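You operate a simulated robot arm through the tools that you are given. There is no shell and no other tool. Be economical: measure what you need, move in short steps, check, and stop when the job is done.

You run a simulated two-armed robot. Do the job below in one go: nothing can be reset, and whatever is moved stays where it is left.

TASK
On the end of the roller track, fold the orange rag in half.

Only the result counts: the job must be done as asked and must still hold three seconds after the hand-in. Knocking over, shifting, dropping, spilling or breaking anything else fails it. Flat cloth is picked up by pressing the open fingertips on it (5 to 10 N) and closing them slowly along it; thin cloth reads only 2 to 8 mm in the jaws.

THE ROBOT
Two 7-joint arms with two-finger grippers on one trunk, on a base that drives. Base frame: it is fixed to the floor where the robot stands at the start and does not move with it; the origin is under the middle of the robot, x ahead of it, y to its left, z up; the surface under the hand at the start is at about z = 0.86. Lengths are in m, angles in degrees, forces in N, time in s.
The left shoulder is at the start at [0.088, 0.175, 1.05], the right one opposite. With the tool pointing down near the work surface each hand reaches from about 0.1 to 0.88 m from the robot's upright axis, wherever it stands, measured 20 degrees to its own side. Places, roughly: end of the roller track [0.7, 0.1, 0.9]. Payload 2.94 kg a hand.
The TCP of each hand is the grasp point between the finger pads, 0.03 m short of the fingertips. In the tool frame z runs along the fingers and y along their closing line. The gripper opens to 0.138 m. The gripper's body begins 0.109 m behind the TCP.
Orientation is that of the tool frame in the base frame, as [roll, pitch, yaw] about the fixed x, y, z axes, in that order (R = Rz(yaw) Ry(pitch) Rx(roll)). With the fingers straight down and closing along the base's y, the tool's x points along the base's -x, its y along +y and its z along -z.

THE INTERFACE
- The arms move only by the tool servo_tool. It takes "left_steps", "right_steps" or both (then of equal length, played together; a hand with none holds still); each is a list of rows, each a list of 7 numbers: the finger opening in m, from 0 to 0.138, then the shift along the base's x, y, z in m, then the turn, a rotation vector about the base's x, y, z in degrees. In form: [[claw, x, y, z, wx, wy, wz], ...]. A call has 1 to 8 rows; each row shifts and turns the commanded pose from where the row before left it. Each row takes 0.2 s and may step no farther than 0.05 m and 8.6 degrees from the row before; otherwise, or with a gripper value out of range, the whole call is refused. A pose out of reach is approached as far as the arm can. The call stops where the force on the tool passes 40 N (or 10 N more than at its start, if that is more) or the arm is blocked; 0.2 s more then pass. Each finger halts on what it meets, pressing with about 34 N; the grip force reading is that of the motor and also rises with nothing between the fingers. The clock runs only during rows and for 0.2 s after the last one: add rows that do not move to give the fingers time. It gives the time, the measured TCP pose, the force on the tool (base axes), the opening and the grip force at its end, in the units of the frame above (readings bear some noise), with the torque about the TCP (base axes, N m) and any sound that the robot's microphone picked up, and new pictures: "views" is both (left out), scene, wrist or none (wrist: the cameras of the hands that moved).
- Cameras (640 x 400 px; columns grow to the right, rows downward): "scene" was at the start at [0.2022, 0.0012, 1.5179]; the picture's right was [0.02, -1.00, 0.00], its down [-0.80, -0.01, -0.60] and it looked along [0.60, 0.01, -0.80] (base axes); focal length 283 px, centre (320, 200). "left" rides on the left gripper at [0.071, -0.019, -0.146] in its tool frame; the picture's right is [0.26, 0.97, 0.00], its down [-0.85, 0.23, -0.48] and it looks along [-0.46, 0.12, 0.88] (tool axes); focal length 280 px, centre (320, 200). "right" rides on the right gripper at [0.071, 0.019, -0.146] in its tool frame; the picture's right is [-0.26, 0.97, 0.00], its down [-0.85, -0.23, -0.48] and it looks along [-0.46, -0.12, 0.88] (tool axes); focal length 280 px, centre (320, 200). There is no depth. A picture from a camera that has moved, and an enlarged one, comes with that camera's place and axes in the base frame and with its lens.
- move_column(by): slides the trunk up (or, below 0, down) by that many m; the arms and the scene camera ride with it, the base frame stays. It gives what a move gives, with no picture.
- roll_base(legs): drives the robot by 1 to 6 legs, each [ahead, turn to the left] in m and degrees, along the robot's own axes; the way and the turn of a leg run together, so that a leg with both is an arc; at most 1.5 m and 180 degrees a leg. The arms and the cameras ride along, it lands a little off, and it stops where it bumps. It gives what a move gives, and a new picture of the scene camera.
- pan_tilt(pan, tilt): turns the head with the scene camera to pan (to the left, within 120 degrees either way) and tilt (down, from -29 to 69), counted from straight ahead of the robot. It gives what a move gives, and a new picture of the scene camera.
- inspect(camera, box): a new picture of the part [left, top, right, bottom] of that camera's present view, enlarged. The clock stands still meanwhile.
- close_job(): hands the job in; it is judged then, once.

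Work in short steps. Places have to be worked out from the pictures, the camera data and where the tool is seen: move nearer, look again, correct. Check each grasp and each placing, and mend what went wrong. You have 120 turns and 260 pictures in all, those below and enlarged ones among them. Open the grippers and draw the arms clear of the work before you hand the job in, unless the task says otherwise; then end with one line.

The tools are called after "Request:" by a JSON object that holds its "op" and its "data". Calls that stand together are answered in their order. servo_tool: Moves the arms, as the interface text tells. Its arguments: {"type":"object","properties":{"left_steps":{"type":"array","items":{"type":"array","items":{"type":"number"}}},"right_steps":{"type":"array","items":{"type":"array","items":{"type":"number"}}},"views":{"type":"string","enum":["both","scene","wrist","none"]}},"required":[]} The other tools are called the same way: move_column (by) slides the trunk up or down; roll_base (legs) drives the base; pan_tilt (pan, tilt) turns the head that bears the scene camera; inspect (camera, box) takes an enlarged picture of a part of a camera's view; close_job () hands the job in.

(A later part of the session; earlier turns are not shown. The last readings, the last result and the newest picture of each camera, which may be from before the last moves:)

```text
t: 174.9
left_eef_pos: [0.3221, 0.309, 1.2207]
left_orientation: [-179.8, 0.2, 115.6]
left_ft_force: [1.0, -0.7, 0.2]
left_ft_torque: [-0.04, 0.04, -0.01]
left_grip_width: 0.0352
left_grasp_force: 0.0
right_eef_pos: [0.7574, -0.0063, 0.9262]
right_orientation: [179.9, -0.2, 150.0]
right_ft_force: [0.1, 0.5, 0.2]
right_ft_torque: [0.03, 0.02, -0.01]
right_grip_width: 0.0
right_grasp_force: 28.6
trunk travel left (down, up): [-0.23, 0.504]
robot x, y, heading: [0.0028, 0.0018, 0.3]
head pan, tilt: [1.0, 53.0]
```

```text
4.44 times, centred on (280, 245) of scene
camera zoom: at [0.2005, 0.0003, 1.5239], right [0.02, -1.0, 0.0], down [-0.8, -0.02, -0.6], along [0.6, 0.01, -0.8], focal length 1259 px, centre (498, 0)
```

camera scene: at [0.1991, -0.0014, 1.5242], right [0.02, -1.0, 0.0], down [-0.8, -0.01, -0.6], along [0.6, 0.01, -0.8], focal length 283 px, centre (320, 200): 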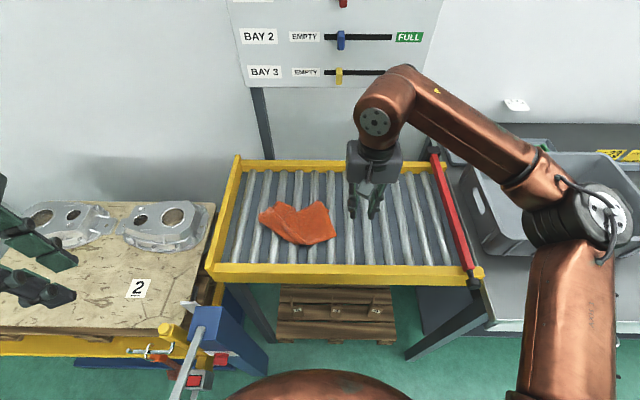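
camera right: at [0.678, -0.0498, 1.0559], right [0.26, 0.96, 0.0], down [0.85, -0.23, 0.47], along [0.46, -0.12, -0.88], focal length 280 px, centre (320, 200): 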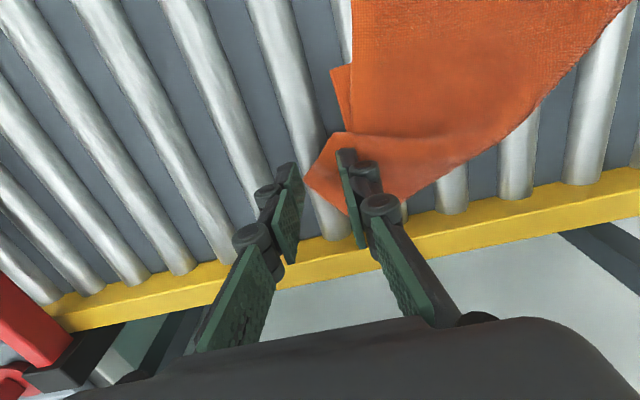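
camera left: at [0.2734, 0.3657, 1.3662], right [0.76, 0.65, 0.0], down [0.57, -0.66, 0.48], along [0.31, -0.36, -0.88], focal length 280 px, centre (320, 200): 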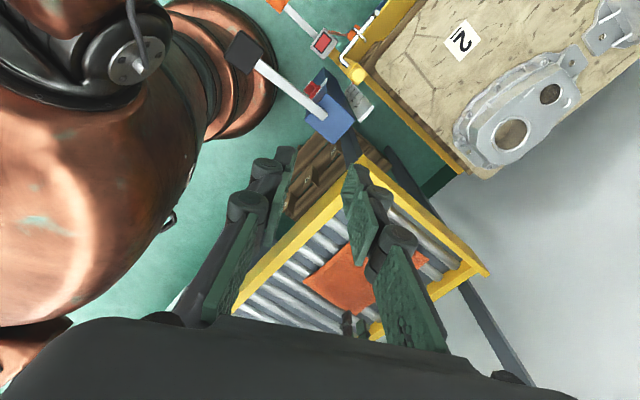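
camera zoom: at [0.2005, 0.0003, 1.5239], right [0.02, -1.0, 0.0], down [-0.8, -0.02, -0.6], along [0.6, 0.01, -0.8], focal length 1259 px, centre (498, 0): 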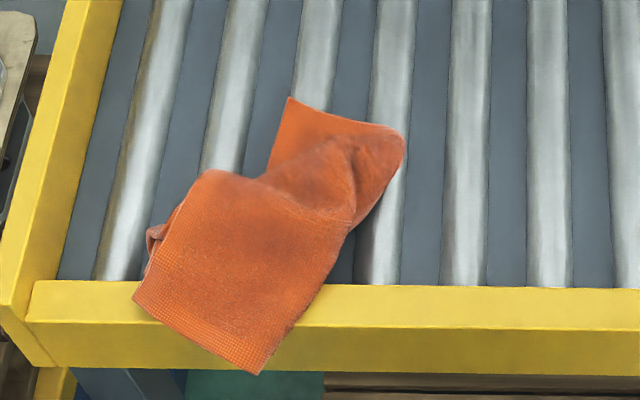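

The rag is draped over the near rail but still on the track. I'll take the free corner at about (0.61, 0.13) with a wider, firmer pinch centred at (0.600, 0.118).

Request:
{"op": "servo_tool", "data": {"right_steps": [[0.03, -0.02, 0.016, 0.03, 0, 0, 6], [0.03, -0.03, 0.025, 0.02, 0, 0, 8], [0.03, -0.035, 0.027, 0, 0, 0, 8], [0.03, -0.036, 0.028, 0, 0, 0, 8], [0.03, -0.036, 0.028, 0, 0, 0, 0], [0.03, 0, 0, -0.03, 0, 0, 0], [0.03, 0, 0, -0.03, 0, 0, 0], [0.03, 0, 0, 0, 0, 0, 0]], "views": "wrist"}}

Request:
{"op": "inspect", "data": {"camera": "scene", "box": [230, 190, 340, 280]}}

```text
t: 176.7
left_eef_pos: [0.321, 0.3089, 1.2207]
left_orientation: [-179.9, 0.1, 115.6]
left_ft_force: [0.0, -0.1, 0.2]
left_ft_torque: [0.02, 0.04, 0.0]
left_grip_width: 0.0351
left_grasp_force: 0.1
right_eef_pos: [0.5977, 0.1196, 0.9175]
right_orientation: [179.9, -0.2, 180.0]
right_ft_force: [-0.5, 0.4, -0.5]
right_ft_torque: [0.01, 0.02, -0.01]
right_grip_width: 0.0299
right_grasp_force: 0.0
trunk travel left (down, up): [-0.23, 0.504]
robot x, y, heading: [0.0011, -0.0061, 0.2]
head pan, tilt: [1.0, 53.0]
camera right: at [0.5277, 0.1376, 1.0638], right [0.26, 0.96, 0.0], down [0.85, -0.23, 0.47], along [0.46, -0.12, -0.88], focal length 280 px, centre (320, 200)
```

right: 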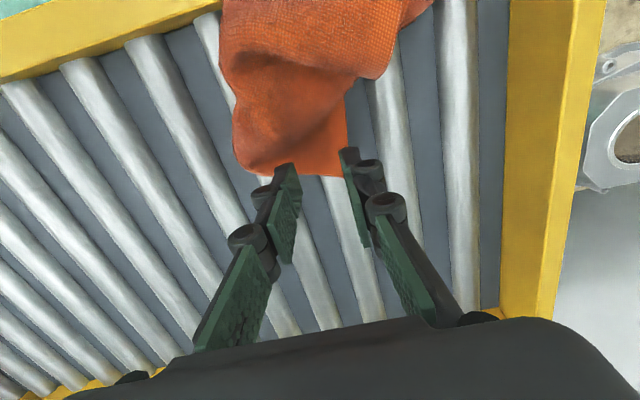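

```text
4.44 times, centred on (285, 235) of scene
camera zoom: at [0.1993, 0.0002, 1.5242], right [0.02, -1.0, 0.0], down [-0.8, -0.02, -0.6], along [0.6, 0.01, -0.8], focal length 1259 px, centre (476, 44)
```

zoom: 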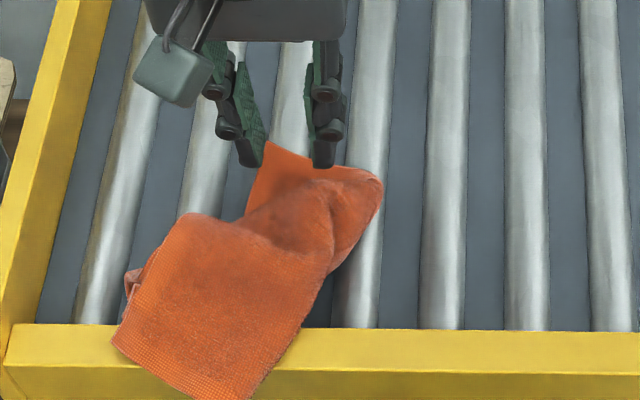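

F's corner is at (0.617, 0.135). I shift 9 mm right, press, close, and lift.

Request:
{"op": "servo_tool", "data": {"right_steps": [[0.03, 0.006, -0.009, -0.012, 0, 0, 0], [0.03, 0, 0, -0.01, 0, 0, 0], [0.03, 0, 0, -0.004, 0, 0, 0], [0.025, 0, 0, 0, 0, 0, 0], [0.019, 0, 0, 0, 0, 0, 0], [0.012, 0, 0, 0, 0, 0, 0], [0.005, 0, 0, 0, 0, 0, 0], [0, 0, 0, 0, 0, 0, 0]], "views": "none"}}

Request:
{"op": "servo_tool", "data": {"right_steps": [[0, 0, 0, 0, 0, 0, 0], [0, 0.005, 0, 0.035, 0, 0, 0], [0, 0.01, 0, 0.04, 0, 0, 0], [0, 0.01, 0, 0.04, 0, 0, 0], [0, 0.01, 0, 0.04, 0, 0, 0], [0, 0, 0, 0.04, 0, 0, 0], [0, 0, 0, 0.04, 0, 0, 0], [0, 0, 0, 0.03, 0, 0, 0]], "views": "wrist"}}

Request:
{"op": "inspect", "data": {"camera": "scene", "box": [205, 80, 365, 250]}}

```text
t: 178.5
left_eef_pos: [0.3223, 0.309, 1.2202]
left_orientation: [-180.0, 0.2, 115.7]
left_ft_force: [-0.6, -0.4, -0.2]
left_ft_torque: [0.0, 0.03, 0.0]
left_grip_width: 0.0353
left_grasp_force: 0.1
right_eef_pos: [0.6044, 0.1079, 0.8914]
right_orientation: [179.8, -0.1, 179.9]
right_ft_force: [0.6, 1.0, 1.8]
right_ft_torque: [0.03, 0.03, -0.01]
right_grip_width: 0.0037
right_grasp_force: 32.4
trunk travel left (down, up): [-0.23, 0.504]
robot x, y, heading: [0.0037, -0.0021, 0.1]
head pan, tilt: [1.0, 53.0]
```

```text
t: 180.3
left_eef_pos: [0.3219, 0.3093, 1.22]
left_orientation: [-179.9, 0.3, 115.7]
left_ft_force: [-0.2, -0.1, 0.3]
left_ft_torque: [-0.03, -0.04, -0.02]
left_grip_width: 0.0353
left_grasp_force: 0.0
right_eef_pos: [0.6382, 0.1077, 1.1596]
right_orientation: [180.0, -0.1, 180.0]
right_ft_force: [0.2, 0.6, -1.2]
right_ft_torque: [0.0, -0.05, 0.01]
right_grip_width: 0.0041
right_grasp_force: 30.2
trunk travel left (down, up): [-0.23, 0.504]
robot x, y, heading: [0.0035, -0.0006, 0.1]
head pan, tilt: [1.0, 53.0]
camera right: at [0.5687, 0.1271, 1.3055], right [0.26, 0.96, 0.0], down [0.85, -0.23, 0.47], along [0.46, -0.12, -0.88], focal length 280 px, centre (320, 200)
```

right: 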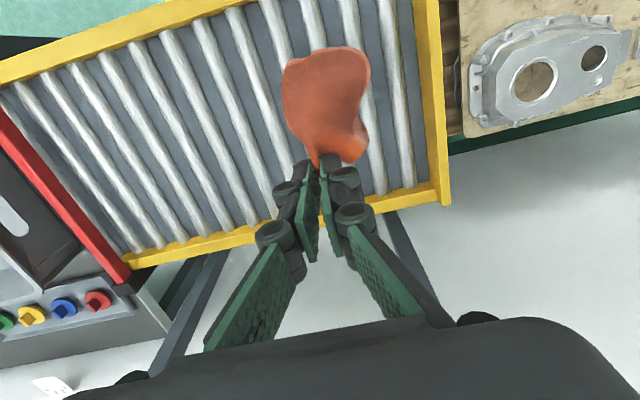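

```text
2.35 times, centred on (285, 165) of scene
camera zoom: at [0.1985, 0.0013, 1.5243], right [0.02, -1.0, 0.0], down [-0.8, -0.02, -0.6], along [0.6, 0.01, -0.8], focal length 667 px, centre (402, 282)
```

zoom: 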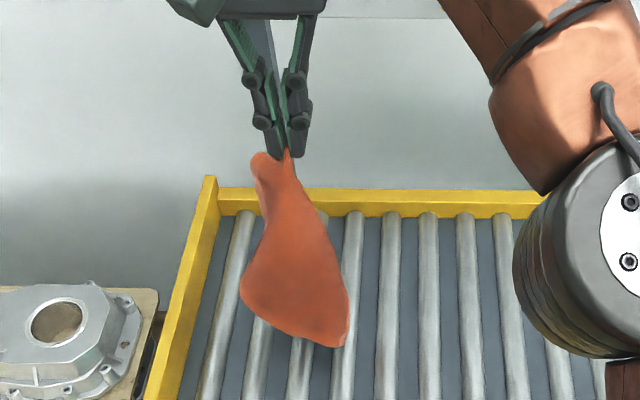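

It hangs broadside to the camera — good for laying along +x. I back up 6 cm, then lay it toward the far rail.

Request:
{"op": "servo_tool", "data": {"right_steps": [[0, -0.02, 0, 0.01, 0, 0, 0], [0, -0.025, 0, 0.01, 0, 0, 0], [0, -0.025, 0, 0, 0, 0, 0], [0, 0, 0, 0, 0, 0, 0], [0, 0, 0, 0, 0, 0, 0], [0, 0, 0, -0.02, 0, 0, 0], [0, 0.01, 0, -0.02, 0, 0, 0], [0, 0.025, 0, -0.02, 0, 0, 0]], "views": "none"}}

Request:
{"op": "servo_tool", "data": {"right_steps": [[0, 0.035, -0.005, -0.02, 0, 0, 0], [0, 0.035, -0.005, -0.025, 0, 0, 0], [0, 0.03, -0.005, -0.03, 0, 0, 0], [0, 0.025, -0.005, -0.035, 0, 0, 0], [0, 0.015, -0.005, -0.035, 0, 0, 0], [0, 0.006, -0.005, -0.035, 0, 0, 0], [0, 0, 0, -0.03, 0, 0, 0], [0, 0, 0, 0, 0, 0, 0]], "views": "none"}}

Request:
{"op": "inspect", "data": {"camera": "scene", "box": [215, 130, 375, 270]}}

```text
t: 182.1
left_eef_pos: [0.3236, 0.3091, 1.2204]
left_orientation: [-179.8, 0.2, 115.7]
left_ft_force: [0.0, -0.2, 0.6]
left_ft_torque: [-0.01, 0.02, 0.01]
left_grip_width: 0.0349
left_grasp_force: 0.0
right_eef_pos: [0.6057, 0.1069, 1.1175]
right_orientation: [179.8, -0.2, 179.8]
right_ft_force: [-0.2, -0.6, -0.8]
right_ft_torque: [0.03, 0.02, 0.01]
right_grip_width: 0.0042
right_grasp_force: 30.3
trunk travel left (down, up): [-0.23, 0.504]
robot x, y, heading: [0.0007, -0.0022, 0.3]
head pan, tilt: [1.0, 53.0]
```

```text
t: 183.9
left_eef_pos: [0.3214, 0.3082, 1.22]
left_orientation: [-179.9, 0.2, 115.5]
left_ft_force: [-0.8, 0.1, 0.1]
left_ft_torque: [0.02, -0.03, 0.0]
left_grip_width: 0.0356
left_grasp_force: 0.0
right_eef_pos: [0.7494, 0.0767, 0.9061]
right_orientation: [179.8, -0.1, -179.9]
right_ft_force: [0.6, -0.7, 0.3]
right_ft_torque: [-0.02, 0.06, 0.02]
right_grip_width: 0.0043
right_grasp_force: 30.1
trunk travel left (down, up): [-0.23, 0.504]
robot x, y, heading: [0.0015, -0.0047, 0.2]
head pan, tilt: [1.0, 53.0]
```

```text
2.86 times, centred on (295, 200) of scene
camera zoom: at [0.1991, 0.0005, 1.5242], right [0.02, -1.0, 0.0], down [-0.8, -0.02, -0.6], along [0.6, 0.01, -0.8], focal length 810 px, centre (391, 200)
```

zoom: 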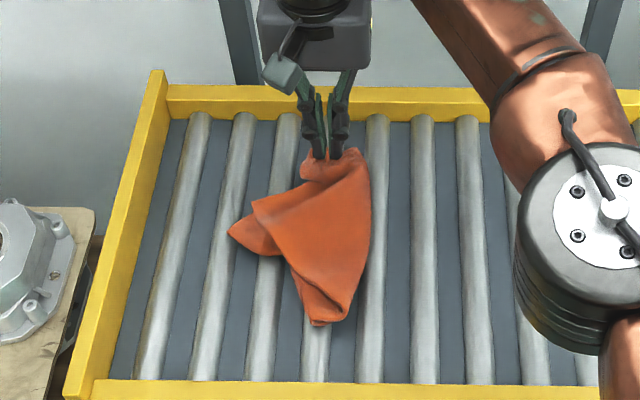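

Request:
{"op": "servo_tool", "data": {"right_steps": [[0, 0.002, 0, -0.008, 0, 0, 0], [0.018, 0, 0, 0, 0, 0, 0], [0.028, 0, 0, 0, 0, 0, 0], [0.028, 0, 0, 0.035, 0, 0, 0], [0.028, -0.01, -0.02, 0.04, 0, 0, 0], [0.028, -0.02, -0.045, 0, 0, 0, 0], [0.028, -0.02, -0.045, 0, 0, 0, 0], [0.028, -0.02, -0.045, 0, 0, 0, 0]], "views": "none"}}

Request:
{"op": "inspect", "data": {"camera": "scene", "box": [250, 170, 340, 245]}}

```text
t: 185.7
left_eef_pos: [0.3221, 0.3061, 1.2208]
left_orientation: [-180.0, 0.1, 115.6]
left_ft_force: [-0.4, 0.5, 0.8]
left_ft_torque: [0.08, -0.02, -0.05]
left_grip_width: 0.035
left_grasp_force: 0.1
right_eef_pos: [0.6809, -0.0806, 0.9721]
right_orientation: [179.8, -0.1, 180.0]
right_ft_force: [-0.2, 0.4, 1.2]
right_ft_torque: [0.02, 0.04, 0.0]
right_grip_width: 0.0279
right_grasp_force: 0.2
trunk travel left (down, up): [-0.23, 0.504]
robot x, y, heading: [0.0038, 0.0002, 0.3]
head pan, tilt: [1.0, 53.0]
```

```text
5.33 times, centred on (295, 208) of scene
camera zoom: at [0.199, -0.0019, 1.5242], right [0.02, -1.0, 0.0], down [-0.8, -0.01, -0.6], along [0.6, 0.01, -0.8], focal length 1511 px, centre (453, 160)
```

zoom: 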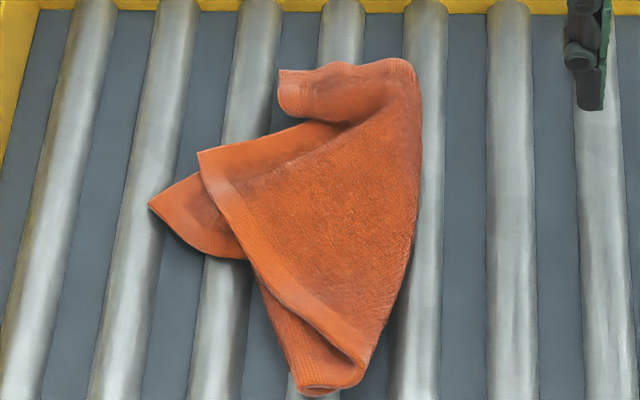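

The rag is now a diagonal fold: corner T1 (0.691, 0.144) lies folded over a crease near y≈0.03. I pinch T1 inside its ply at (0.685, 0.124) and carry it over to the right to flatten it.

Request:
{"op": "servo_tool", "data": {"right_steps": [[0.028, 0.001, 0.045, 0, 0, 0, 0], [0.028, 0.001, 0.045, 0, 0, 0, 0], [0.028, 0.001, 0.045, 0, 0, 0, 0], [0.028, 0.001, 0.045, -0.01, 0, 0, 0], [0.028, 0, 0.025, -0.03, 0, 0, 0], [0.028, 0, 0, -0.02, 0, 0, 0], [0.028, 0, 0, 0, 0, 0, 0]], "views": "wrist"}}

Request:
{"op": "inspect", "data": {"camera": "scene", "box": [250, 160, 340, 235]}}

```text
t: 187.3
left_eef_pos: [0.3213, 0.31, 1.2191]
left_orientation: [-179.9, 0.2, 115.6]
left_ft_force: [-0.5, 0.7, 0.5]
left_ft_torque: [0.01, -0.02, 0.0]
left_grip_width: 0.0352
left_grasp_force: 0.0
right_eef_pos: [0.6854, 0.1282, 0.9134]
right_orientation: [179.9, -0.2, -180.0]
right_ft_force: [-0.7, 0.9, -0.4]
right_ft_torque: [-0.02, 0.03, -0.02]
right_grip_width: 0.0281
right_grasp_force: 0.0
trunk travel left (down, up): [-0.23, 0.504]
robot x, y, heading: [0.0018, -0.0032, 0.1]
head pan, tilt: [1.0, 53.0]
camera right: at [0.6142, 0.1473, 1.061], right [0.26, 0.96, 0.0], down [0.85, -0.23, 0.47], along [0.46, -0.12, -0.88], focal length 280 px, centre (320, 200)
```

right: 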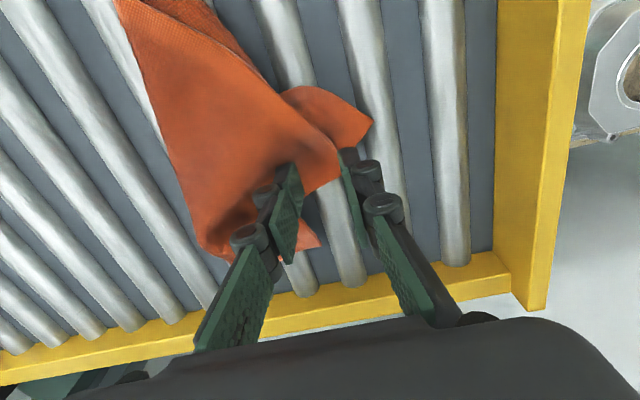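

```text
5.33 times, centred on (295, 198) of scene
camera zoom: at [0.1994, 0.001, 1.5241], right [0.02, -1.0, 0.0], down [-0.8, -0.02, -0.6], along [0.6, 0.01, -0.8], focal length 1511 px, centre (453, 213)
```

zoom: 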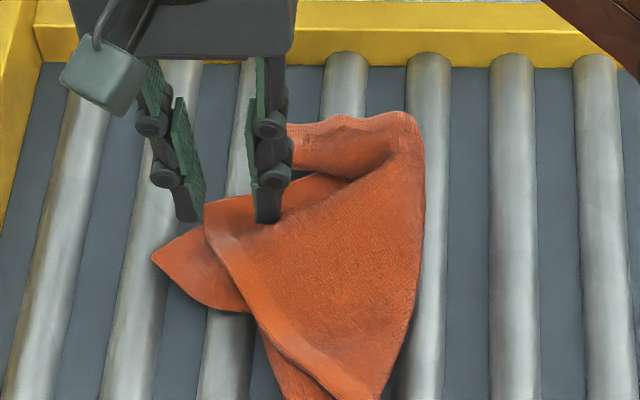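

T1 is at (0.687, 0.142). I shift inside it, press, close, and lift slightly over to the right.

Request:
{"op": "servo_tool", "data": {"right_steps": [[0.028, -0.006, -0.011, -0.008, 0, 0, 0], [0.028, 0, 0, -0.007, 0, 0, 0], [0.028, 0, 0, -0.004, 0, 0, 0], [0.023, 0, 0, 0, 0, 0, 0], [0.017, 0, 0, 0, 0, 0, 0], [0.011, 0, 0, 0, 0, 0, 0], [0.005, 0, 0, 0, 0, 0, 0], [0, 0, 0, 0, 0, 0, 0]], "views": "none"}}

Request:
{"op": "servo_tool", "data": {"right_steps": [[0, 0, 0, 0, 0, 0, 0], [0, 0, -0.005, 0.03, 0, 0, 0], [0, 0, -0.02, 0.035, 0, 0, 0], [0, 0, -0.03, 0.03, 0, 0, 0], [0, 0, -0.035, 0.01, 0, 0, 0], [0, 0, 0, 0, 0, 0, 0]], "views": "none"}}

Request:
{"op": "inspect", "data": {"camera": "scene", "box": [235, 130, 365, 245]}}

```text
t: 189.1
left_eef_pos: [0.322, 0.3105, 1.2199]
left_orientation: [-179.9, 0.2, 115.5]
left_ft_force: [-0.4, 0.3, 0.4]
left_ft_torque: [0.02, -0.01, 0.0]
left_grip_width: 0.0352
left_grasp_force: 0.0
right_eef_pos: [0.6801, 0.1165, 0.8954]
right_orientation: [179.9, -0.2, 179.9]
right_ft_force: [0.0, 0.1, 1.5]
right_ft_torque: [0.0, 0.02, 0.04]
right_grip_width: 0.0043
right_grasp_force: 25.6
trunk travel left (down, up): [-0.23, 0.504]
robot x, y, heading: [0.0023, -0.0014, 0.2]
head pan, tilt: [1.0, 53.0]
```

```text
t: 190.5
left_eef_pos: [0.321, 0.3101, 1.219]
left_orientation: [-179.8, 0.4, 115.6]
left_ft_force: [-1.1, 0.5, -0.4]
left_ft_torque: [-0.04, 0.02, -0.02]
left_grip_width: 0.035
left_grasp_force: 0.1
right_eef_pos: [0.6787, 0.0272, 1.0028]
right_orientation: [179.9, -0.3, -180.0]
right_ft_force: [2.6, 2.2, 2.3]
right_ft_torque: [-0.18, 0.08, 0.0]
right_grip_width: 0.0027
right_grasp_force: 27.1
trunk travel left (down, up): [-0.23, 0.504]
robot x, y, heading: [0.0013, -0.0024, -0.0]
head pan, tilt: [1.0, 53.0]
```

```text
3.48 times, centred on (300, 188) of scene
camera zoom: at [0.1995, 0.0019, 1.5241], right [0.02, -1.0, 0.0], down [-0.8, -0.02, -0.6], along [0.6, 0.01, -0.8], focal length 986 px, centre (390, 244)
```

zoom: 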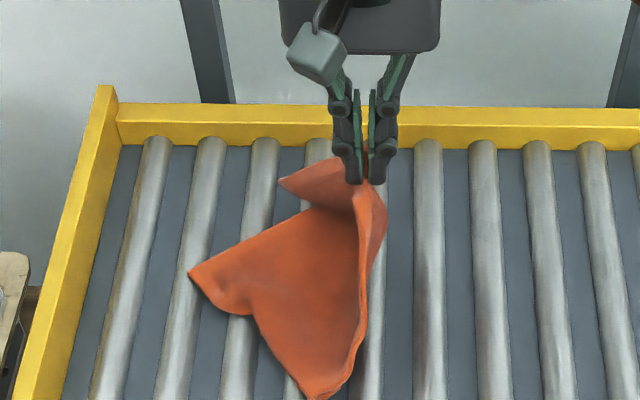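

T1 lifts cleanly and the rag opens. I lay T1 to the right at about (0.70, −0.085) and release.

Request:
{"op": "servo_tool", "data": {"right_steps": [[0, 0.005, -0.035, -0.01, 0, 0, 0], [0, 0.005, -0.035, -0.025, 0, 0, 0], [0, 0.005, -0.028, -0.035, 0, 0, 0], [0, 0.005, -0.017, -0.034, 0, 0, 0], [0.014, 0, 0, 0, 0, 0, 0], [0.03, 0, 0, 0, 0, 0, 0], [0.03, 0, -0.005, 0.04, 0, 0, 0], [0.03, 0, -0.03, 0.035, 0, 0, 0]], "views": "none"}}

Request:
{"op": "servo_tool", "data": {"right_steps": [[0.03, -0.01, -0.045, 0, 0, 0, 0], [0.03, -0.01, -0.045, 0, 0, 0, 0], [0.03, 0, 0, 0, 0, 0, 0]], "views": "none"}}

Request:
{"op": "inspect", "data": {"camera": "scene", "box": [245, 155, 355, 245]}}

```text
t: 192.3
left_eef_pos: [0.3213, 0.3076, 1.2205]
left_orientation: [-179.9, 0.2, 115.6]
left_ft_force: [0.4, 0.2, 0.8]
left_ft_torque: [-0.02, -0.03, -0.03]
left_grip_width: 0.0353
left_grasp_force: 0.1
right_eef_pos: [0.7009, -0.1245, 0.9711]
right_orientation: [179.9, -0.3, 179.9]
right_ft_force: [0.5, -0.5, -1.0]
right_ft_torque: [0.03, 0.01, 0.02]
right_grip_width: 0.03
right_grasp_force: 0.1
trunk travel left (down, up): [-0.23, 0.504]
robot x, y, heading: [0.0047, -0.0023, -0.2]
head pan, tilt: [1.0, 53.0]
```

```text
t: 193.1
left_eef_pos: [0.3219, 0.3088, 1.2206]
left_orientation: [-179.8, 0.2, 115.6]
left_ft_force: [-0.2, 0.0, -0.3]
left_ft_torque: [0.02, 0.03, 0.0]
left_grip_width: 0.0352
left_grasp_force: 0.1
right_eef_pos: [0.6815, -0.2145, 0.9699]
right_orientation: [179.8, -0.2, -179.9]
right_ft_force: [-0.3, 0.2, 1.2]
right_ft_torque: [0.02, 0.01, -0.03]
right_grip_width: 0.03
right_grasp_force: 0.0
trunk travel left (down, up): [-0.23, 0.504]
robot x, y, heading: [0.0022, -0.0073, -0.1]
head pan, tilt: [1.0, 53.0]
```

```text
4.44 times, centred on (300, 200) of scene
camera zoom: at [0.1996, 0.0005, 1.5241], right [0.02, -1.0, 0.0], down [-0.8, -0.02, -0.6], along [0.6, 0.01, -0.8], focal length 1259 px, centre (409, 200)
```

zoom: 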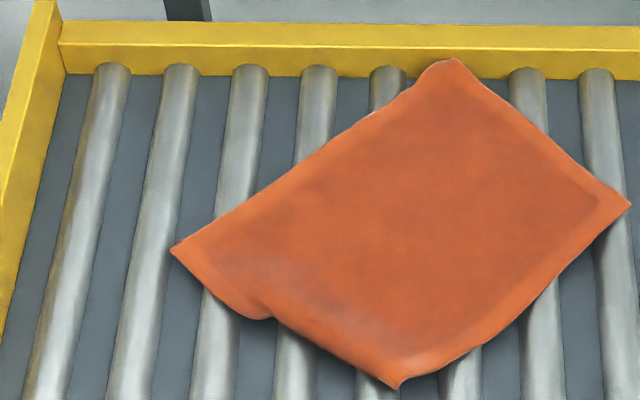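

The rag is now completely flat, just rotated about 45°: corners W(0.65, 0.16), N(0.81, −0.02), E(0.69, −0.135), S(0.555, 0.01). I'll fold long edge W–N onto S–E with one pinch at the middle of W–N (≈(0.73, 0.07)), closing along that edge. I turn the hand +43° and approach.

Request:
{"op": "servo_tool", "data": {"right_steps": [[0.03, 0.006, 0.04, 0.01, 0, 0, 6.2], [0.03, 0.006, 0.04, 0, 0, 0, 6.2], [0.03, 0.006, 0.04, 0, 0, 0, 6.2], [0.03, 0.006, 0.04, 0, 0, 0, 6.2], [0.03, 0.007, 0.04, 0, 0, 0, 6.2], [0.03, 0.007, 0.04, -0.01, 0, 0, 6.2], [0.03, 0.006, 0.038, -0.03, 0, 0, 5.8], [0.03, 0, 0, -0.03, 0, 0, 0]], "views": "wrist"}}

Request:
{"op": "inspect", "data": {"camera": "scene", "box": [245, 145, 355, 245]}}

```text
t: 194.9
left_eef_pos: [0.3223, 0.3074, 1.2196]
left_orientation: [-179.8, 0.2, 115.6]
left_ft_force: [0.2, -0.6, 0.5]
left_ft_torque: [0.03, 0.0, 0.01]
left_grip_width: 0.0352
left_grasp_force: 0.1
right_eef_pos: [0.7133, 0.0018, 0.943]
right_orientation: [179.8, -0.1, -146.5]
right_ft_force: [-0.5, 0.0, -1.5]
right_ft_torque: [0.02, 0.03, 0.01]
right_grip_width: 0.0301
right_grasp_force: 0.1
right hand out of reach, approached as far as the arm can: row 6, 7
trunk travel left (down, up): [-0.23, 0.504]
robot x, y, heading: [0.0019, -0.0034, -0.2]
head pan, tilt: [1.0, 53.0]
camera right: at [0.6441, -0.0209, 1.0904], right [-0.32, 0.95, 0.0], down [0.84, 0.28, 0.47], along [0.45, 0.15, -0.88], focal length 280 px, centre (320, 200)
```

right: 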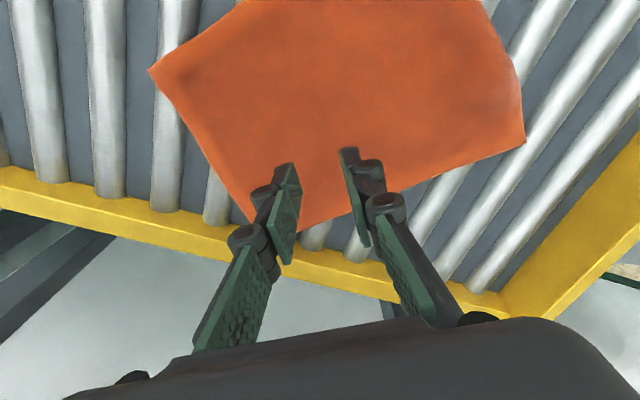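

```text
4.00 times, centred on (300, 195) of scene
camera zoom: at [0.2007, -0.0002, 1.5238], right [0.02, -1.0, 0.0], down [-0.8, -0.02, -0.6], along [0.6, 0.01, -0.8], focal length 1133 px, centre (400, 220)
```

zoom: 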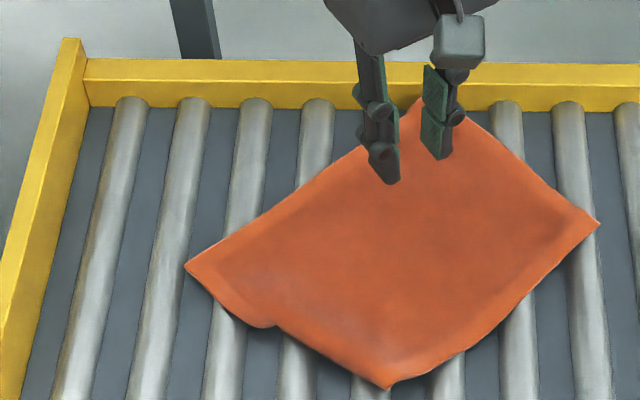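

It hit a wrist limit at y≈0. I unwind 22° and move to the edge's middle at (0.723, 0.068), then lower.

Request:
{"op": "servo_tool", "data": {"right_steps": [[0.03, 0.002, 0.012, 0.005, 0, 0, -7.5], [0.03, 0.002, 0.014, 0, 0, 0, -7.5], [0.03, 0.002, 0.014, 0, 0, 0, -7.5], [0.03, 0.002, 0.014, 0, 0, 0, 0], [0.03, 0.002, 0.012, -0.01, 0, 0, 0], [0.03, 0, 0, -0.015, 0, 0, 0], [0.03, 0, 0, -0.015, 0, 0, 0], [0.03, 0, 0, 0, 0, 0, 0]], "views": "wrist"}}

Request:
{"op": "inspect", "data": {"camera": "scene", "box": [245, 145, 355, 245]}}

```text
t: 196.7
left_eef_pos: [0.3214, 0.3086, 1.2205]
left_orientation: [-179.9, 0.2, 115.6]
left_ft_force: [-0.4, 0.1, -0.7]
left_ft_torque: [-0.03, -0.01, 0.01]
left_grip_width: 0.0355
left_grasp_force: 0.1
right_eef_pos: [0.7235, 0.0682, 0.9097]
right_orientation: [179.9, -0.1, -168.9]
right_ft_force: [0.6, -0.1, 1.0]
right_ft_torque: [0.02, -0.01, -0.02]
right_grip_width: 0.0299
right_grasp_force: 0.1
trunk travel left (down, up): [-0.23, 0.504]
robot x, y, heading: [0.0017, -0.001, 0.4]
head pan, tilt: [1.0, 53.0]
camera right: at [0.6509, 0.0738, 1.0572], right [0.07, 1.0, 0.0], down [0.88, -0.06, 0.47], along [0.47, -0.03, -0.88], focal length 280 px, centre (320, 200)
```

right: 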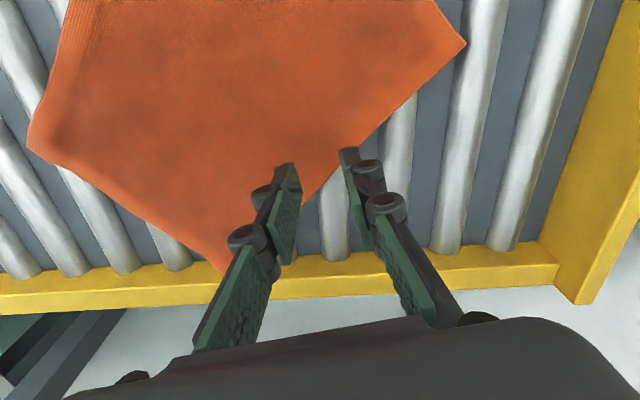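

```text
4.00 times, centred on (300, 195) of scene
camera zoom: at [0.1994, 0.0005, 1.5242], right [0.02, -1.0, 0.0], down [-0.8, -0.02, -0.6], along [0.6, 0.01, -0.8], focal length 1133 px, centre (400, 220)
```

zoom: 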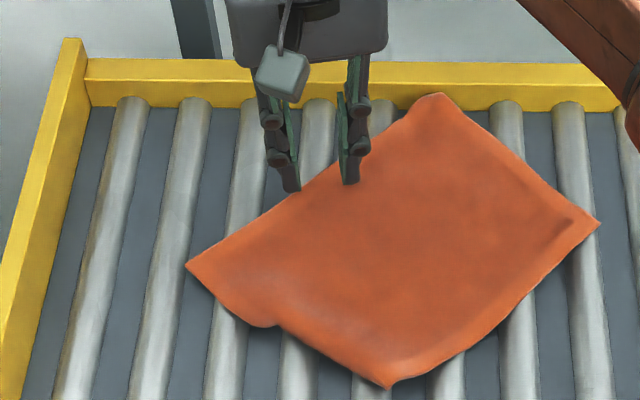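

Well placed. I move 6 mm inside the hem, press, close, then lift through the first half of the arc and check.

Request:
{"op": "servo_tool", "data": {"right_steps": [[0.03, -0.005, -0.006, -0.008, 0, 0, 0], [0.03, 0, 0, -0.007, 0, 0, 0], [0.03, 0, 0, -0.0035, 0, 0, 0], [0.024, 0, 0, 0, 0, 0, 0], [0.017, 0, 0, 0, 0, 0, 0], [0.01, 0, 0, 0, 0, 0, 0], [0.003, 0, 0, 0, 0, 0, 0], [0, 0, 0, 0, 0, 0, 0]], "views": "none"}}

Request:
{"op": "servo_tool", "data": {"right_steps": [[0, 0, 0, 0, 0, 0, 0], [0, -0.0043, -0.0055, 0.033, 3.85, -3.15, 0], [0, -0.012, -0.0152, 0.027, 3.85, -3.15, 0], [0, -0.0174, -0.022, 0.018, 3.85, -3.15, 0], [0, -0.0206, -0.0262, 0.007, 3.85, -3.15, 0], [0, 0, 0, 0, 0, 0, 0]], "views": "none"}}

Request:
{"op": "inspect", "data": {"camera": "scene", "box": [245, 135, 365, 245]}}

```text
t: 198.5
left_eef_pos: [0.3205, 0.3088, 1.2199]
left_orientation: [-179.9, 0.2, 115.6]
left_ft_force: [-0.1, 0.5, -0.8]
left_ft_torque: [0.0, 0.01, -0.01]
left_grip_width: 0.0356
left_grasp_force: 0.1
right_eef_pos: [0.7192, 0.0634, 0.8912]
right_orientation: [179.9, -0.1, -168.9]
right_ft_force: [0.7, -0.3, 1.4]
right_ft_torque: [-0.02, 0.0, 0.06]
right_grip_width: 0.0044
right_grasp_force: 33.2
trunk travel left (down, up): [-0.23, 0.504]
robot x, y, heading: [0.0036, -0.0008, 0.1]
head pan, tilt: [1.0, 53.0]
```

```text
t: 199.9
left_eef_pos: [0.3224, 0.3099, 1.2204]
left_orientation: [-179.8, 0.3, 115.6]
left_ft_force: [0.9, -0.9, 0.0]
left_ft_torque: [-0.01, 0.05, -0.04]
left_grip_width: 0.0351
left_grasp_force: 0.1
right_eef_pos: [0.6656, -0.0065, 0.9782]
right_orientation: [166.9, 15.1, -170.6]
right_ft_force: [0.3, 1.5, 1.0]
right_ft_torque: [-0.1, 0.0, 0.03]
right_grip_width: 0.0045
right_grasp_force: 38.4
trunk travel left (down, up): [-0.23, 0.504]
robot x, y, heading: [0.003, -0.002, 0.2]
head pan, tilt: [1.0, 53.0]
```

```text
3.64 times, centred on (305, 190) of scene
camera zoom: at [0.1999, 0.0017, 1.524], right [0.02, -1.0, 0.0], down [-0.8, -0.02, -0.6], along [0.6, 0.01, -0.8], focal length 1030 px, centre (374, 236)
```

zoom: 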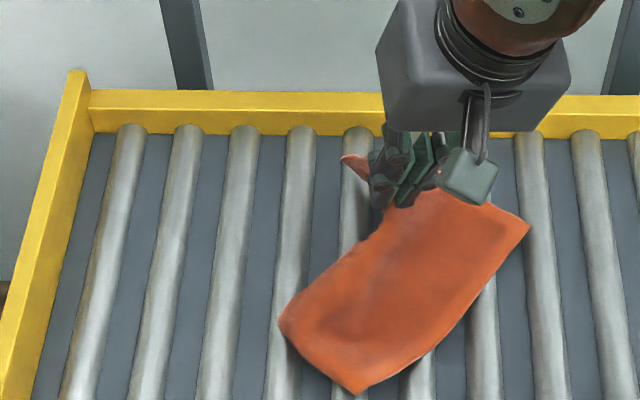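

Perfect, the edge comes over as a whole. I complete the arc onto the S–E edge, release, and back off along the fingers.

Request:
{"op": "servo_tool", "data": {"right_steps": [[0, -0.0168, -0.0187, -0.012, 3.85, -3.15, 0], [0, -0.0144, -0.016, -0.02, 3.85, -3.15, 0], [0, -0.0106, -0.0118, -0.026, 3.85, -3.15, 0], [0, -0.0062, -0.007, -0.025, 3.85, -3.15, 0], [0, 0, 0, 0, 0, 0, 0], [0.012, 0, 0, 0, 0, 0, 0], [0.024, -0.003, -0.004, 0.006, 0, 0, 0], [0.024, -0.012, -0.015, 0.025, 0, 0, 0]], "views": "none"}}

Request:
{"op": "servo_tool", "data": {"right_steps": [[0.024, -0.012, -0.015, 0.03, 0, 0, 0], [0.024, 0, -0.02, 0.04, 0, 0, 0], [0.024, -0.01, -0.04, 0.02, 0, 0, 0], [0.024, -0.02, -0.04, 0.01, 0, 0, 0], [0.024, -0.02, -0.04, 0, 0, 0, 0], [0.024, -0.01, -0.04, 0, 0, 0, 0]], "views": "none"}}

Request:
{"op": "inspect", "data": {"camera": "scene", "box": [255, 165, 355, 245]}}

```text
t: 201.7
left_eef_pos: [0.3202, 0.3084, 1.2209]
left_orientation: [-180.0, 0.1, 115.7]
left_ft_force: [-0.4, 1.0, -0.3]
left_ft_torque: [0.01, -0.04, 0.01]
left_grip_width: 0.0352
left_grasp_force: 0.0
right_eef_pos: [0.6026, -0.0799, 0.9253]
right_orientation: [152.0, 29.5, -176.3]
right_ft_force: [0.3, -1.1, 0.5]
right_ft_torque: [-0.01, 0.0, -0.05]
right_grip_width: 0.0243
right_grasp_force: 0.0
trunk travel left (down, up): [-0.23, 0.504]
robot x, y, heading: [0.0039, -0.0038, 0.3]
head pan, tilt: [1.0, 53.0]
```

```text
t: 203.1
left_eef_pos: [0.322, 0.3089, 1.2194]
left_orientation: [-179.9, 0.2, 115.7]
left_ft_force: [-0.6, 0.6, -0.6]
left_ft_torque: [0.04, 0.02, -0.03]
left_grip_width: 0.035
left_grasp_force: 0.1
right_eef_pos: [0.53, -0.2726, 1.0277]
right_orientation: [151.9, 29.4, -176.3]
right_ft_force: [0.3, 0.0, -0.2]
right_ft_torque: [-0.01, 0.04, 0.03]
right_grip_width: 0.0239
right_grasp_force: 0.0
trunk travel left (down, up): [-0.23, 0.504]
robot x, y, heading: [0.0021, 0.0003, 0.2]
head pan, tilt: [1.0, 53.0]
```

```text
5.00 times, centred on (305, 205) of scene
camera zoom: at [0.1994, -0.0007, 1.5241], right [0.02, -1.0, 0.0], down [-0.8, -0.02, -0.6], along [0.6, 0.01, -0.8], focal length 1417 px, centre (395, 175)
```

zoom: 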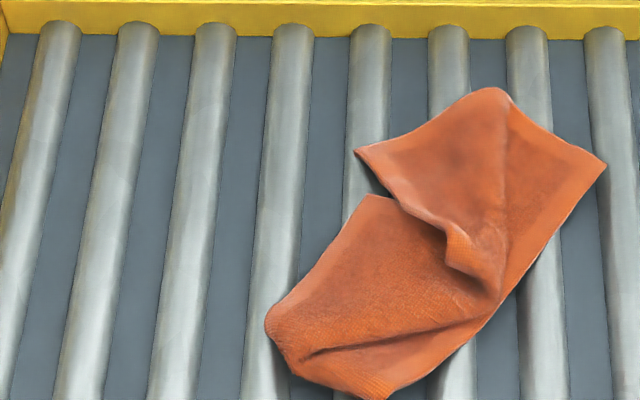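

The W half folded well; only corner N flopped back (now free at about (0.709, 0.031)) and must go to E (0.703, −0.115). I bring the hand upright, turn it to close along x, and go above N.

Request:
{"op": "servo_tool", "data": {"right_steps": [[0.03, 0.0102, 0.017, 0, -6.16, 5.04, 0], [0.03, 0.0102, 0.017, 0, -6.16, 5.04, 0], [0.03, 0.0102, 0.017, 0, -6.16, 5.04, 0], [0.03, 0.0102, 0.017, 0, -6.16, 5.04, 0], [0.03, 0.0102, 0.017, 0, -6.16, 5.04, 0], [0.03, 0.0102, 0.017, 0, 0, 0, -8.45], [0.03, 0.0102, 0.017, 0, 0, 0, -8.45], [0.03, 0.0102, 0.017, 0, 0, 0, -8.45]], "views": "none"}}

Request:
{"op": "servo_tool", "data": {"right_steps": [[0.03, 0.0102, 0.017, 0, 0, 0, -8.45], [0.03, 0.0102, 0.017, 0, 0, 0, -8.45], [0.03, 0.0102, 0.017, 0, 0, 0, -8.45], [0.03, 0.0102, 0.017, 0, 0, 0, -8.45], [0.03, 0.0102, 0.017, 0, 0, 0, -8.45], [0.03, 0.0102, 0.017, 0, 0, 0, -8.45], [0.03, 0.0102, 0.017, 0, 0, 0, -8.45], [0.03, 0.0102, 0.017, 0, 0, 0, -8.45]], "views": "none"}}

Request:
{"op": "servo_tool", "data": {"right_steps": [[0.03, 0.01, 0.018, -0.02, 0, 0, -8.4], [0.03, 0, 0, -0.04, 0, 0, 0], [0.03, 0, 0, -0.04, 0, 0, 0], [0.03, 0, 0, -0.015, 0, 0, 0], [0.03, 0, 0, 0, 0, 0, 0]], "views": "wrist"}}

Request:
{"op": "inspect", "data": {"camera": "scene", "box": [255, 155, 355, 235]}}

```text
t: 204.9
left_eef_pos: [0.3223, 0.3098, 1.2201]
left_orientation: [180.0, 0.2, 115.5]
left_ft_force: [-0.3, 0.0, -0.4]
left_ft_torque: [-0.01, 0.02, -0.01]
left_grip_width: 0.0351
left_grasp_force: 0.0
right_eef_pos: [0.6109, -0.1371, 1.0256]
right_orientation: [180.0, -0.1, 165.5]
right_ft_force: [0.7, -0.6, 0.4]
right_ft_torque: [0.01, 0.01, 0.04]
right_grip_width: 0.0301
right_grasp_force: 0.1
trunk travel left (down, up): [-0.23, 0.504]
robot x, y, heading: [0.0041, -0.0005, -0.1]
head pan, tilt: [1.0, 53.0]
```

```text
t: 206.7
left_eef_pos: [0.3218, 0.3103, 1.2195]
left_orientation: [-179.8, 0.3, 115.6]
left_ft_force: [0.1, 0.1, 0.8]
left_ft_torque: [0.01, -0.03, 0.02]
left_grip_width: 0.0353
left_grasp_force: 0.1
right_eef_pos: [0.695, -0.0014, 1.026]
right_orientation: [180.0, 0.0, 98.1]
right_ft_force: [0.4, 0.4, -0.6]
right_ft_torque: [-0.02, 0.01, 0.0]
right_grip_width: 0.03
right_grasp_force: 0.1
trunk travel left (down, up): [-0.23, 0.504]
robot x, y, heading: [0.0017, -0.0007, 0.1]
head pan, tilt: [1.0, 53.0]
```

```text
t: 207.9
left_eef_pos: [0.3223, 0.3095, 1.2194]
left_orientation: [-179.9, 0.2, 115.6]
left_ft_force: [0.0, -0.3, 0.1]
left_ft_torque: [-0.02, 0.01, 0.0]
left_grip_width: 0.035
left_grasp_force: 0.0
right_eef_pos: [0.7043, 0.0157, 0.9116]
right_orientation: [179.9, -0.1, 89.7]
right_ft_force: [0.3, -0.5, 0.3]
right_ft_torque: [-0.02, -0.02, 0.02]
right_grip_width: 0.03
right_grasp_force: 0.1
trunk travel left (down, up): [-0.23, 0.504]
robot x, y, heading: [0.0001, -0.0032, 0.2]
head pan, tilt: [1.0, 53.0]
camera right: at [0.7241, 0.0867, 1.0579], right [0.96, -0.27, 0.0], down [-0.24, -0.85, 0.47], along [-0.13, -0.46, -0.88], focal length 280 px, centre (320, 200)
```

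right: 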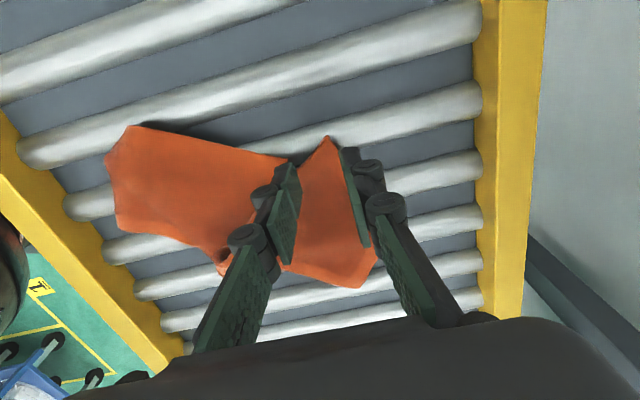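

```text
5.00 times, centred on (305, 195) of scene
camera zoom: at [0.1994, 0.0007, 1.5241], right [0.02, -1.0, 0.0], down [-0.8, -0.02, -0.6], along [0.6, 0.01, -0.8], focal length 1417 px, centre (395, 225)
```

zoom: 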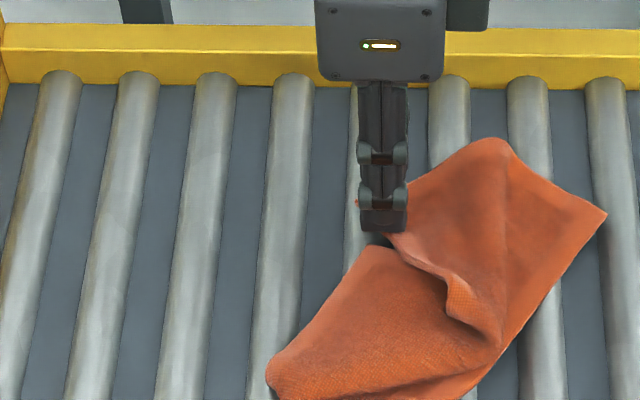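

Aligned on N (tip at (0.714, 0.032)). I press, close, carry N along an arc to E with a sideways tilt, release, back off, and look.

Request:
{"op": "servo_tool", "data": {"right_steps": [[0.03, 0.004, 0, -0.009, 0, 0, 0], [0.03, 0, 0, -0.007, 0, 0, 0], [0.03, 0, 0, -0.0035, 0, 0, 0], [0.024, 0, 0, 0, 0, 0, 0], [0.017, 0, 0, 0, 0, 0, 0], [0.01, 0, 0, 0, 0, 0, 0], [0.003, 0, 0, 0, 0, 0, 0], [0, 0, 0, 0, 0, 0, 0]], "views": "none"}}

Request:
{"op": "servo_tool", "data": {"right_steps": [[0, -0.001, -0.0066, 0.03, 4.4, 0, 0], [0, -0.001, -0.0158, 0.025, 4.4, 0, 0], [0, -0.001, -0.021, 0.015, 4.4, 0, 0], [0, -0.001, -0.0238, 0.005, 4.4, 0, 0], [0, -0.001, -0.0238, -0.005, 4.4, 0, 0], [0, -0.001, -0.0198, -0.017, 4.4, 0, 0], [0, -0.001, -0.0145, -0.024, 4.4, 0, 0], [0, -0.001, -0.0066, -0.021, 4.4, 0, 0]], "views": "wrist"}}

Request:
{"op": "servo_tool", "data": {"right_steps": [[0, 0, 0, 0, 0, 0, 0], [0.012, 0, 0, 0, 0, 0, 0], [0.026, 0, 0, 0, 0, 0, 0], [0.026, 0, -0.005, 0.008, 0, 0, 0], [0.026, 0, -0.018, 0.027, 0, 0, 0], [0.026, 0, -0.018, 0.027, 0, 0, 0], [0.026, -0.01, -0.03, 0.03, 0, 0, 0], [0.026, -0.02, -0.04, 0.01, 0, 0, 0]], "views": "none"}}

Request:
{"op": "inspect", "data": {"camera": "scene", "box": [255, 165, 355, 245]}}

```text
t: 209.7
left_eef_pos: [0.3208, 0.3101, 1.2203]
left_orientation: [-179.9, 0.3, 115.6]
left_ft_force: [0.6, 0.5, 0.3]
left_ft_torque: [0.03, 0.0, 0.0]
left_grip_width: 0.035
left_grasp_force: 0.0
right_eef_pos: [0.7077, 0.0157, 0.8914]
right_orientation: [179.9, 0.0, 89.7]
right_ft_force: [0.3, -0.7, 2.2]
right_ft_torque: [-0.03, 0.01, -0.02]
right_grip_width: 0.0038
right_grasp_force: 33.6
trunk travel left (down, up): [-0.23, 0.504]
robot x, y, heading: [0.0016, -0.0007, 0.2]
head pan, tilt: [1.0, 53.0]
```

```text
t: 211.5
left_eef_pos: [0.322, 0.3079, 1.2198]
left_orientation: [-179.9, 0.2, 115.5]
left_ft_force: [-0.1, -0.8, 0.5]
left_ft_torque: [0.0, 0.01, -0.01]
left_grip_width: 0.0352
left_grasp_force: 0.1
right_eef_pos: [0.7001, -0.116, 0.8987]
right_orientation: [-180.0, -35.4, 89.7]
right_ft_force: [-0.1, 1.1, 0.0]
right_ft_torque: [-0.05, 0.02, 0.02]
right_grip_width: 0.0064
right_grasp_force: 39.4
trunk travel left (down, up): [-0.23, 0.504]
robot x, y, heading: [0.0009, -0.0034, 0.1]
head pan, tilt: [1.0, 53.0]
camera right: at [0.7189, -0.1417, 1.0603], right [0.96, -0.22, -0.15], down [-0.23, -0.97, -0.1], along [-0.12, 0.14, -0.98], focal length 280 px, centre (320, 200)
```

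right: 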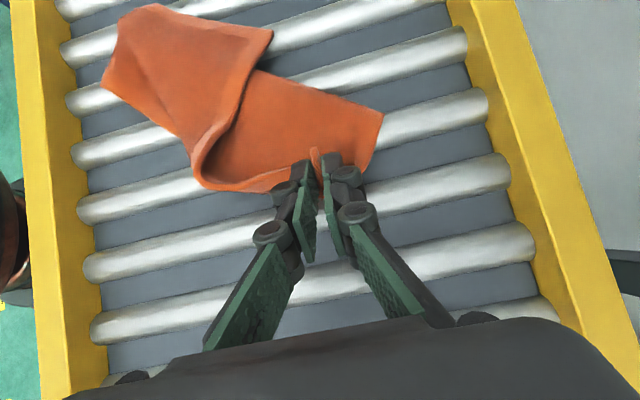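

```text
t: 213.3
left_eef_pos: [0.3204, 0.3067, 1.2206]
left_orientation: [-179.8, 0.0, 115.5]
left_ft_force: [-0.2, 0.4, 0.5]
left_ft_torque: [0.04, -0.02, 0.03]
left_grip_width: 0.0353
left_grasp_force: 0.1
right_eef_pos: [0.6678, -0.228, 0.9999]
right_orientation: [-179.9, -35.3, 89.7]
right_ft_force: [-0.9, 0.0, 0.2]
right_ft_torque: [0.0, 0.02, -0.02]
right_grip_width: 0.0259
right_grasp_force: 0.0
trunk travel left (down, up): [-0.23, 0.504]
robot x, y, heading: [-0.002, 0.0002, 0.1]
head pan, tilt: [1.0, 53.0]
```

```text
5.00 times, centred on (305, 205) of scene
camera zoom: at [0.1989, -0.0014, 1.5242], right [0.02, -1.0, 0.0], down [-0.8, -0.02, -0.6], along [0.6, 0.01, -0.8], focal length 1417 px, centre (395, 175)
```

zoom: 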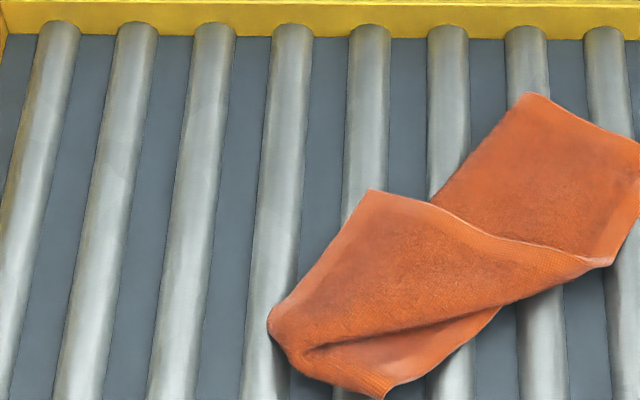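

N's half is folded well. Corner W is the last one, flopped back to (0.681, 0.022); it belongs at S (0.548, 0.012). I upright and turn the hand to yaw 180 and move above W.

Request:
{"op": "servo_tool", "data": {"right_steps": [[0.028, 0, 0.0153, 0.005, -7.04, 0, 0], [0.028, 0, 0.0153, 0, -7.04, 0, 0], [0.028, 0, 0.0153, 0, -7.04, 0, 0], [0.028, 0, 0.0153, 0, -7.04, 0, 0], [0.028, 0, 0.0153, 0, -7.04, 0, 0], [0.028, 0, 0.0153, 0, 0, 0, 8.2], [0.028, 0, 0.0153, 0, 0, 0, 8.2], [0.028, 0, 0.0153, 0, 0, 0, 8.2]], "views": "none"}}

Request:
{"op": "servo_tool", "data": {"right_steps": [[0.028, -0.0005, 0.0153, 0, 0, 0, 8.2], [0.028, -0.0005, 0.0153, 0, 0, 0, 8.2], [0.028, -0.0005, 0.0153, 0, 0, 0, 8.2], [0.028, -0.0005, 0.0153, 0, 0, 0, 8.2], [0.028, -0.0005, 0.0153, 0, 0, 0, 8.2], [0.028, -0.0005, 0.0153, 0, 0, 0, 8.2], [0.028, -0.0005, 0.0153, 0, 0, 0, 8.2], [0.028, -0.0005, 0.0153, 0, 0, 0, 8.2]], "views": "none"}}

Request:
{"op": "servo_tool", "data": {"right_steps": [[0.028, 0, 0, -0.045, 0, 0, 0], [0.028, 0, 0, -0.045, 0, 0, 0], [0.028, 0, 0, 0, 0, 0, 0]], "views": "wrist"}}

Request:
{"op": "inspect", "data": {"camera": "scene", "box": [255, 165, 355, 245]}}

```text
t: 215.1
left_eef_pos: [0.3221, 0.3107, 1.2203]
left_orientation: [-180.0, 0.1, 115.7]
left_ft_force: [0.3, -0.4, 0.4]
left_ft_torque: [-0.05, -0.03, 0.01]
left_grip_width: 0.0351
left_grasp_force: 0.1
right_eef_pos: [0.6698, -0.1046, 1.005]
right_orientation: [-179.9, 0.0, 114.5]
right_ft_force: [0.0, -0.1, -0.4]
right_ft_torque: [0.02, 0.01, 0.02]
right_grip_width: 0.0281
right_grasp_force: 0.1
trunk travel left (down, up): [-0.23, 0.504]
robot x, y, heading: [-0.0006, -0.0011, -0.0]
head pan, tilt: [1.0, 53.0]
```

```text
t: 216.9
left_eef_pos: [0.3222, 0.3094, 1.2201]
left_orientation: [-179.9, 0.2, 115.7]
left_ft_force: [-0.2, -0.1, 0.2]
left_ft_torque: [-0.05, 0.02, 0.02]
left_grip_width: 0.0352
left_grasp_force: 0.1
right_eef_pos: [0.6654, 0.0187, 1.0063]
right_orientation: [179.9, -0.1, -180.0]
right_ft_force: [0.0, 0.7, 0.6]
right_ft_torque: [-0.04, 0.03, 0.02]
right_grip_width: 0.0281
right_grasp_force: 0.1
trunk travel left (down, up): [-0.23, 0.504]
robot x, y, heading: [0.005, 0.0005, 0.2]
head pan, tilt: [1.0, 53.0]
```

```text
t: 217.7
left_eef_pos: [0.32, 0.3085, 1.2207]
left_orientation: [-179.9, 0.2, 115.6]
left_ft_force: [0.6, -0.4, -0.7]
left_ft_torque: [0.04, -0.06, 0.01]
left_grip_width: 0.0354
left_grasp_force: 0.1
right_eef_pos: [0.6668, 0.0193, 0.9145]
right_orientation: [179.9, -0.1, 179.9]
right_ft_force: [0.4, 0.5, -0.3]
right_ft_torque: [-0.02, -0.01, 0.03]
right_grip_width: 0.0282
right_grasp_force: 0.0
trunk travel left (down, up): [-0.23, 0.504]
robot x, y, heading: [0.0027, -0.0016, -0.2]
head pan, tilt: [1.0, 53.0]
camera right: at [0.5961, 0.0376, 1.062], right [0.26, 0.96, 0.0], down [0.85, -0.23, 0.47], along [0.46, -0.12, -0.88], focal length 280 px, centre (320, 200)
```

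right: 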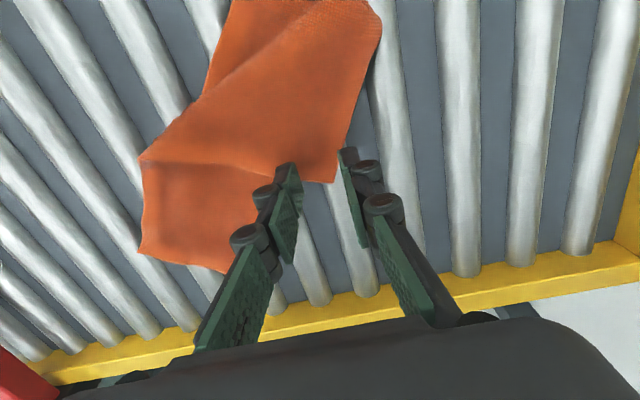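

```text
5.00 times, centred on (305, 205) of scene
camera zoom: at [0.199, 0.0005, 1.5242], right [0.02, -1.0, 0.0], down [-0.8, -0.02, -0.6], along [0.6, 0.01, -0.8], focal length 1417 px, centre (395, 175)
```

zoom: 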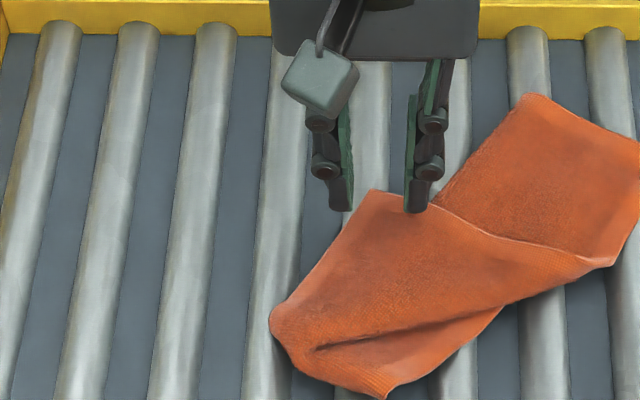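

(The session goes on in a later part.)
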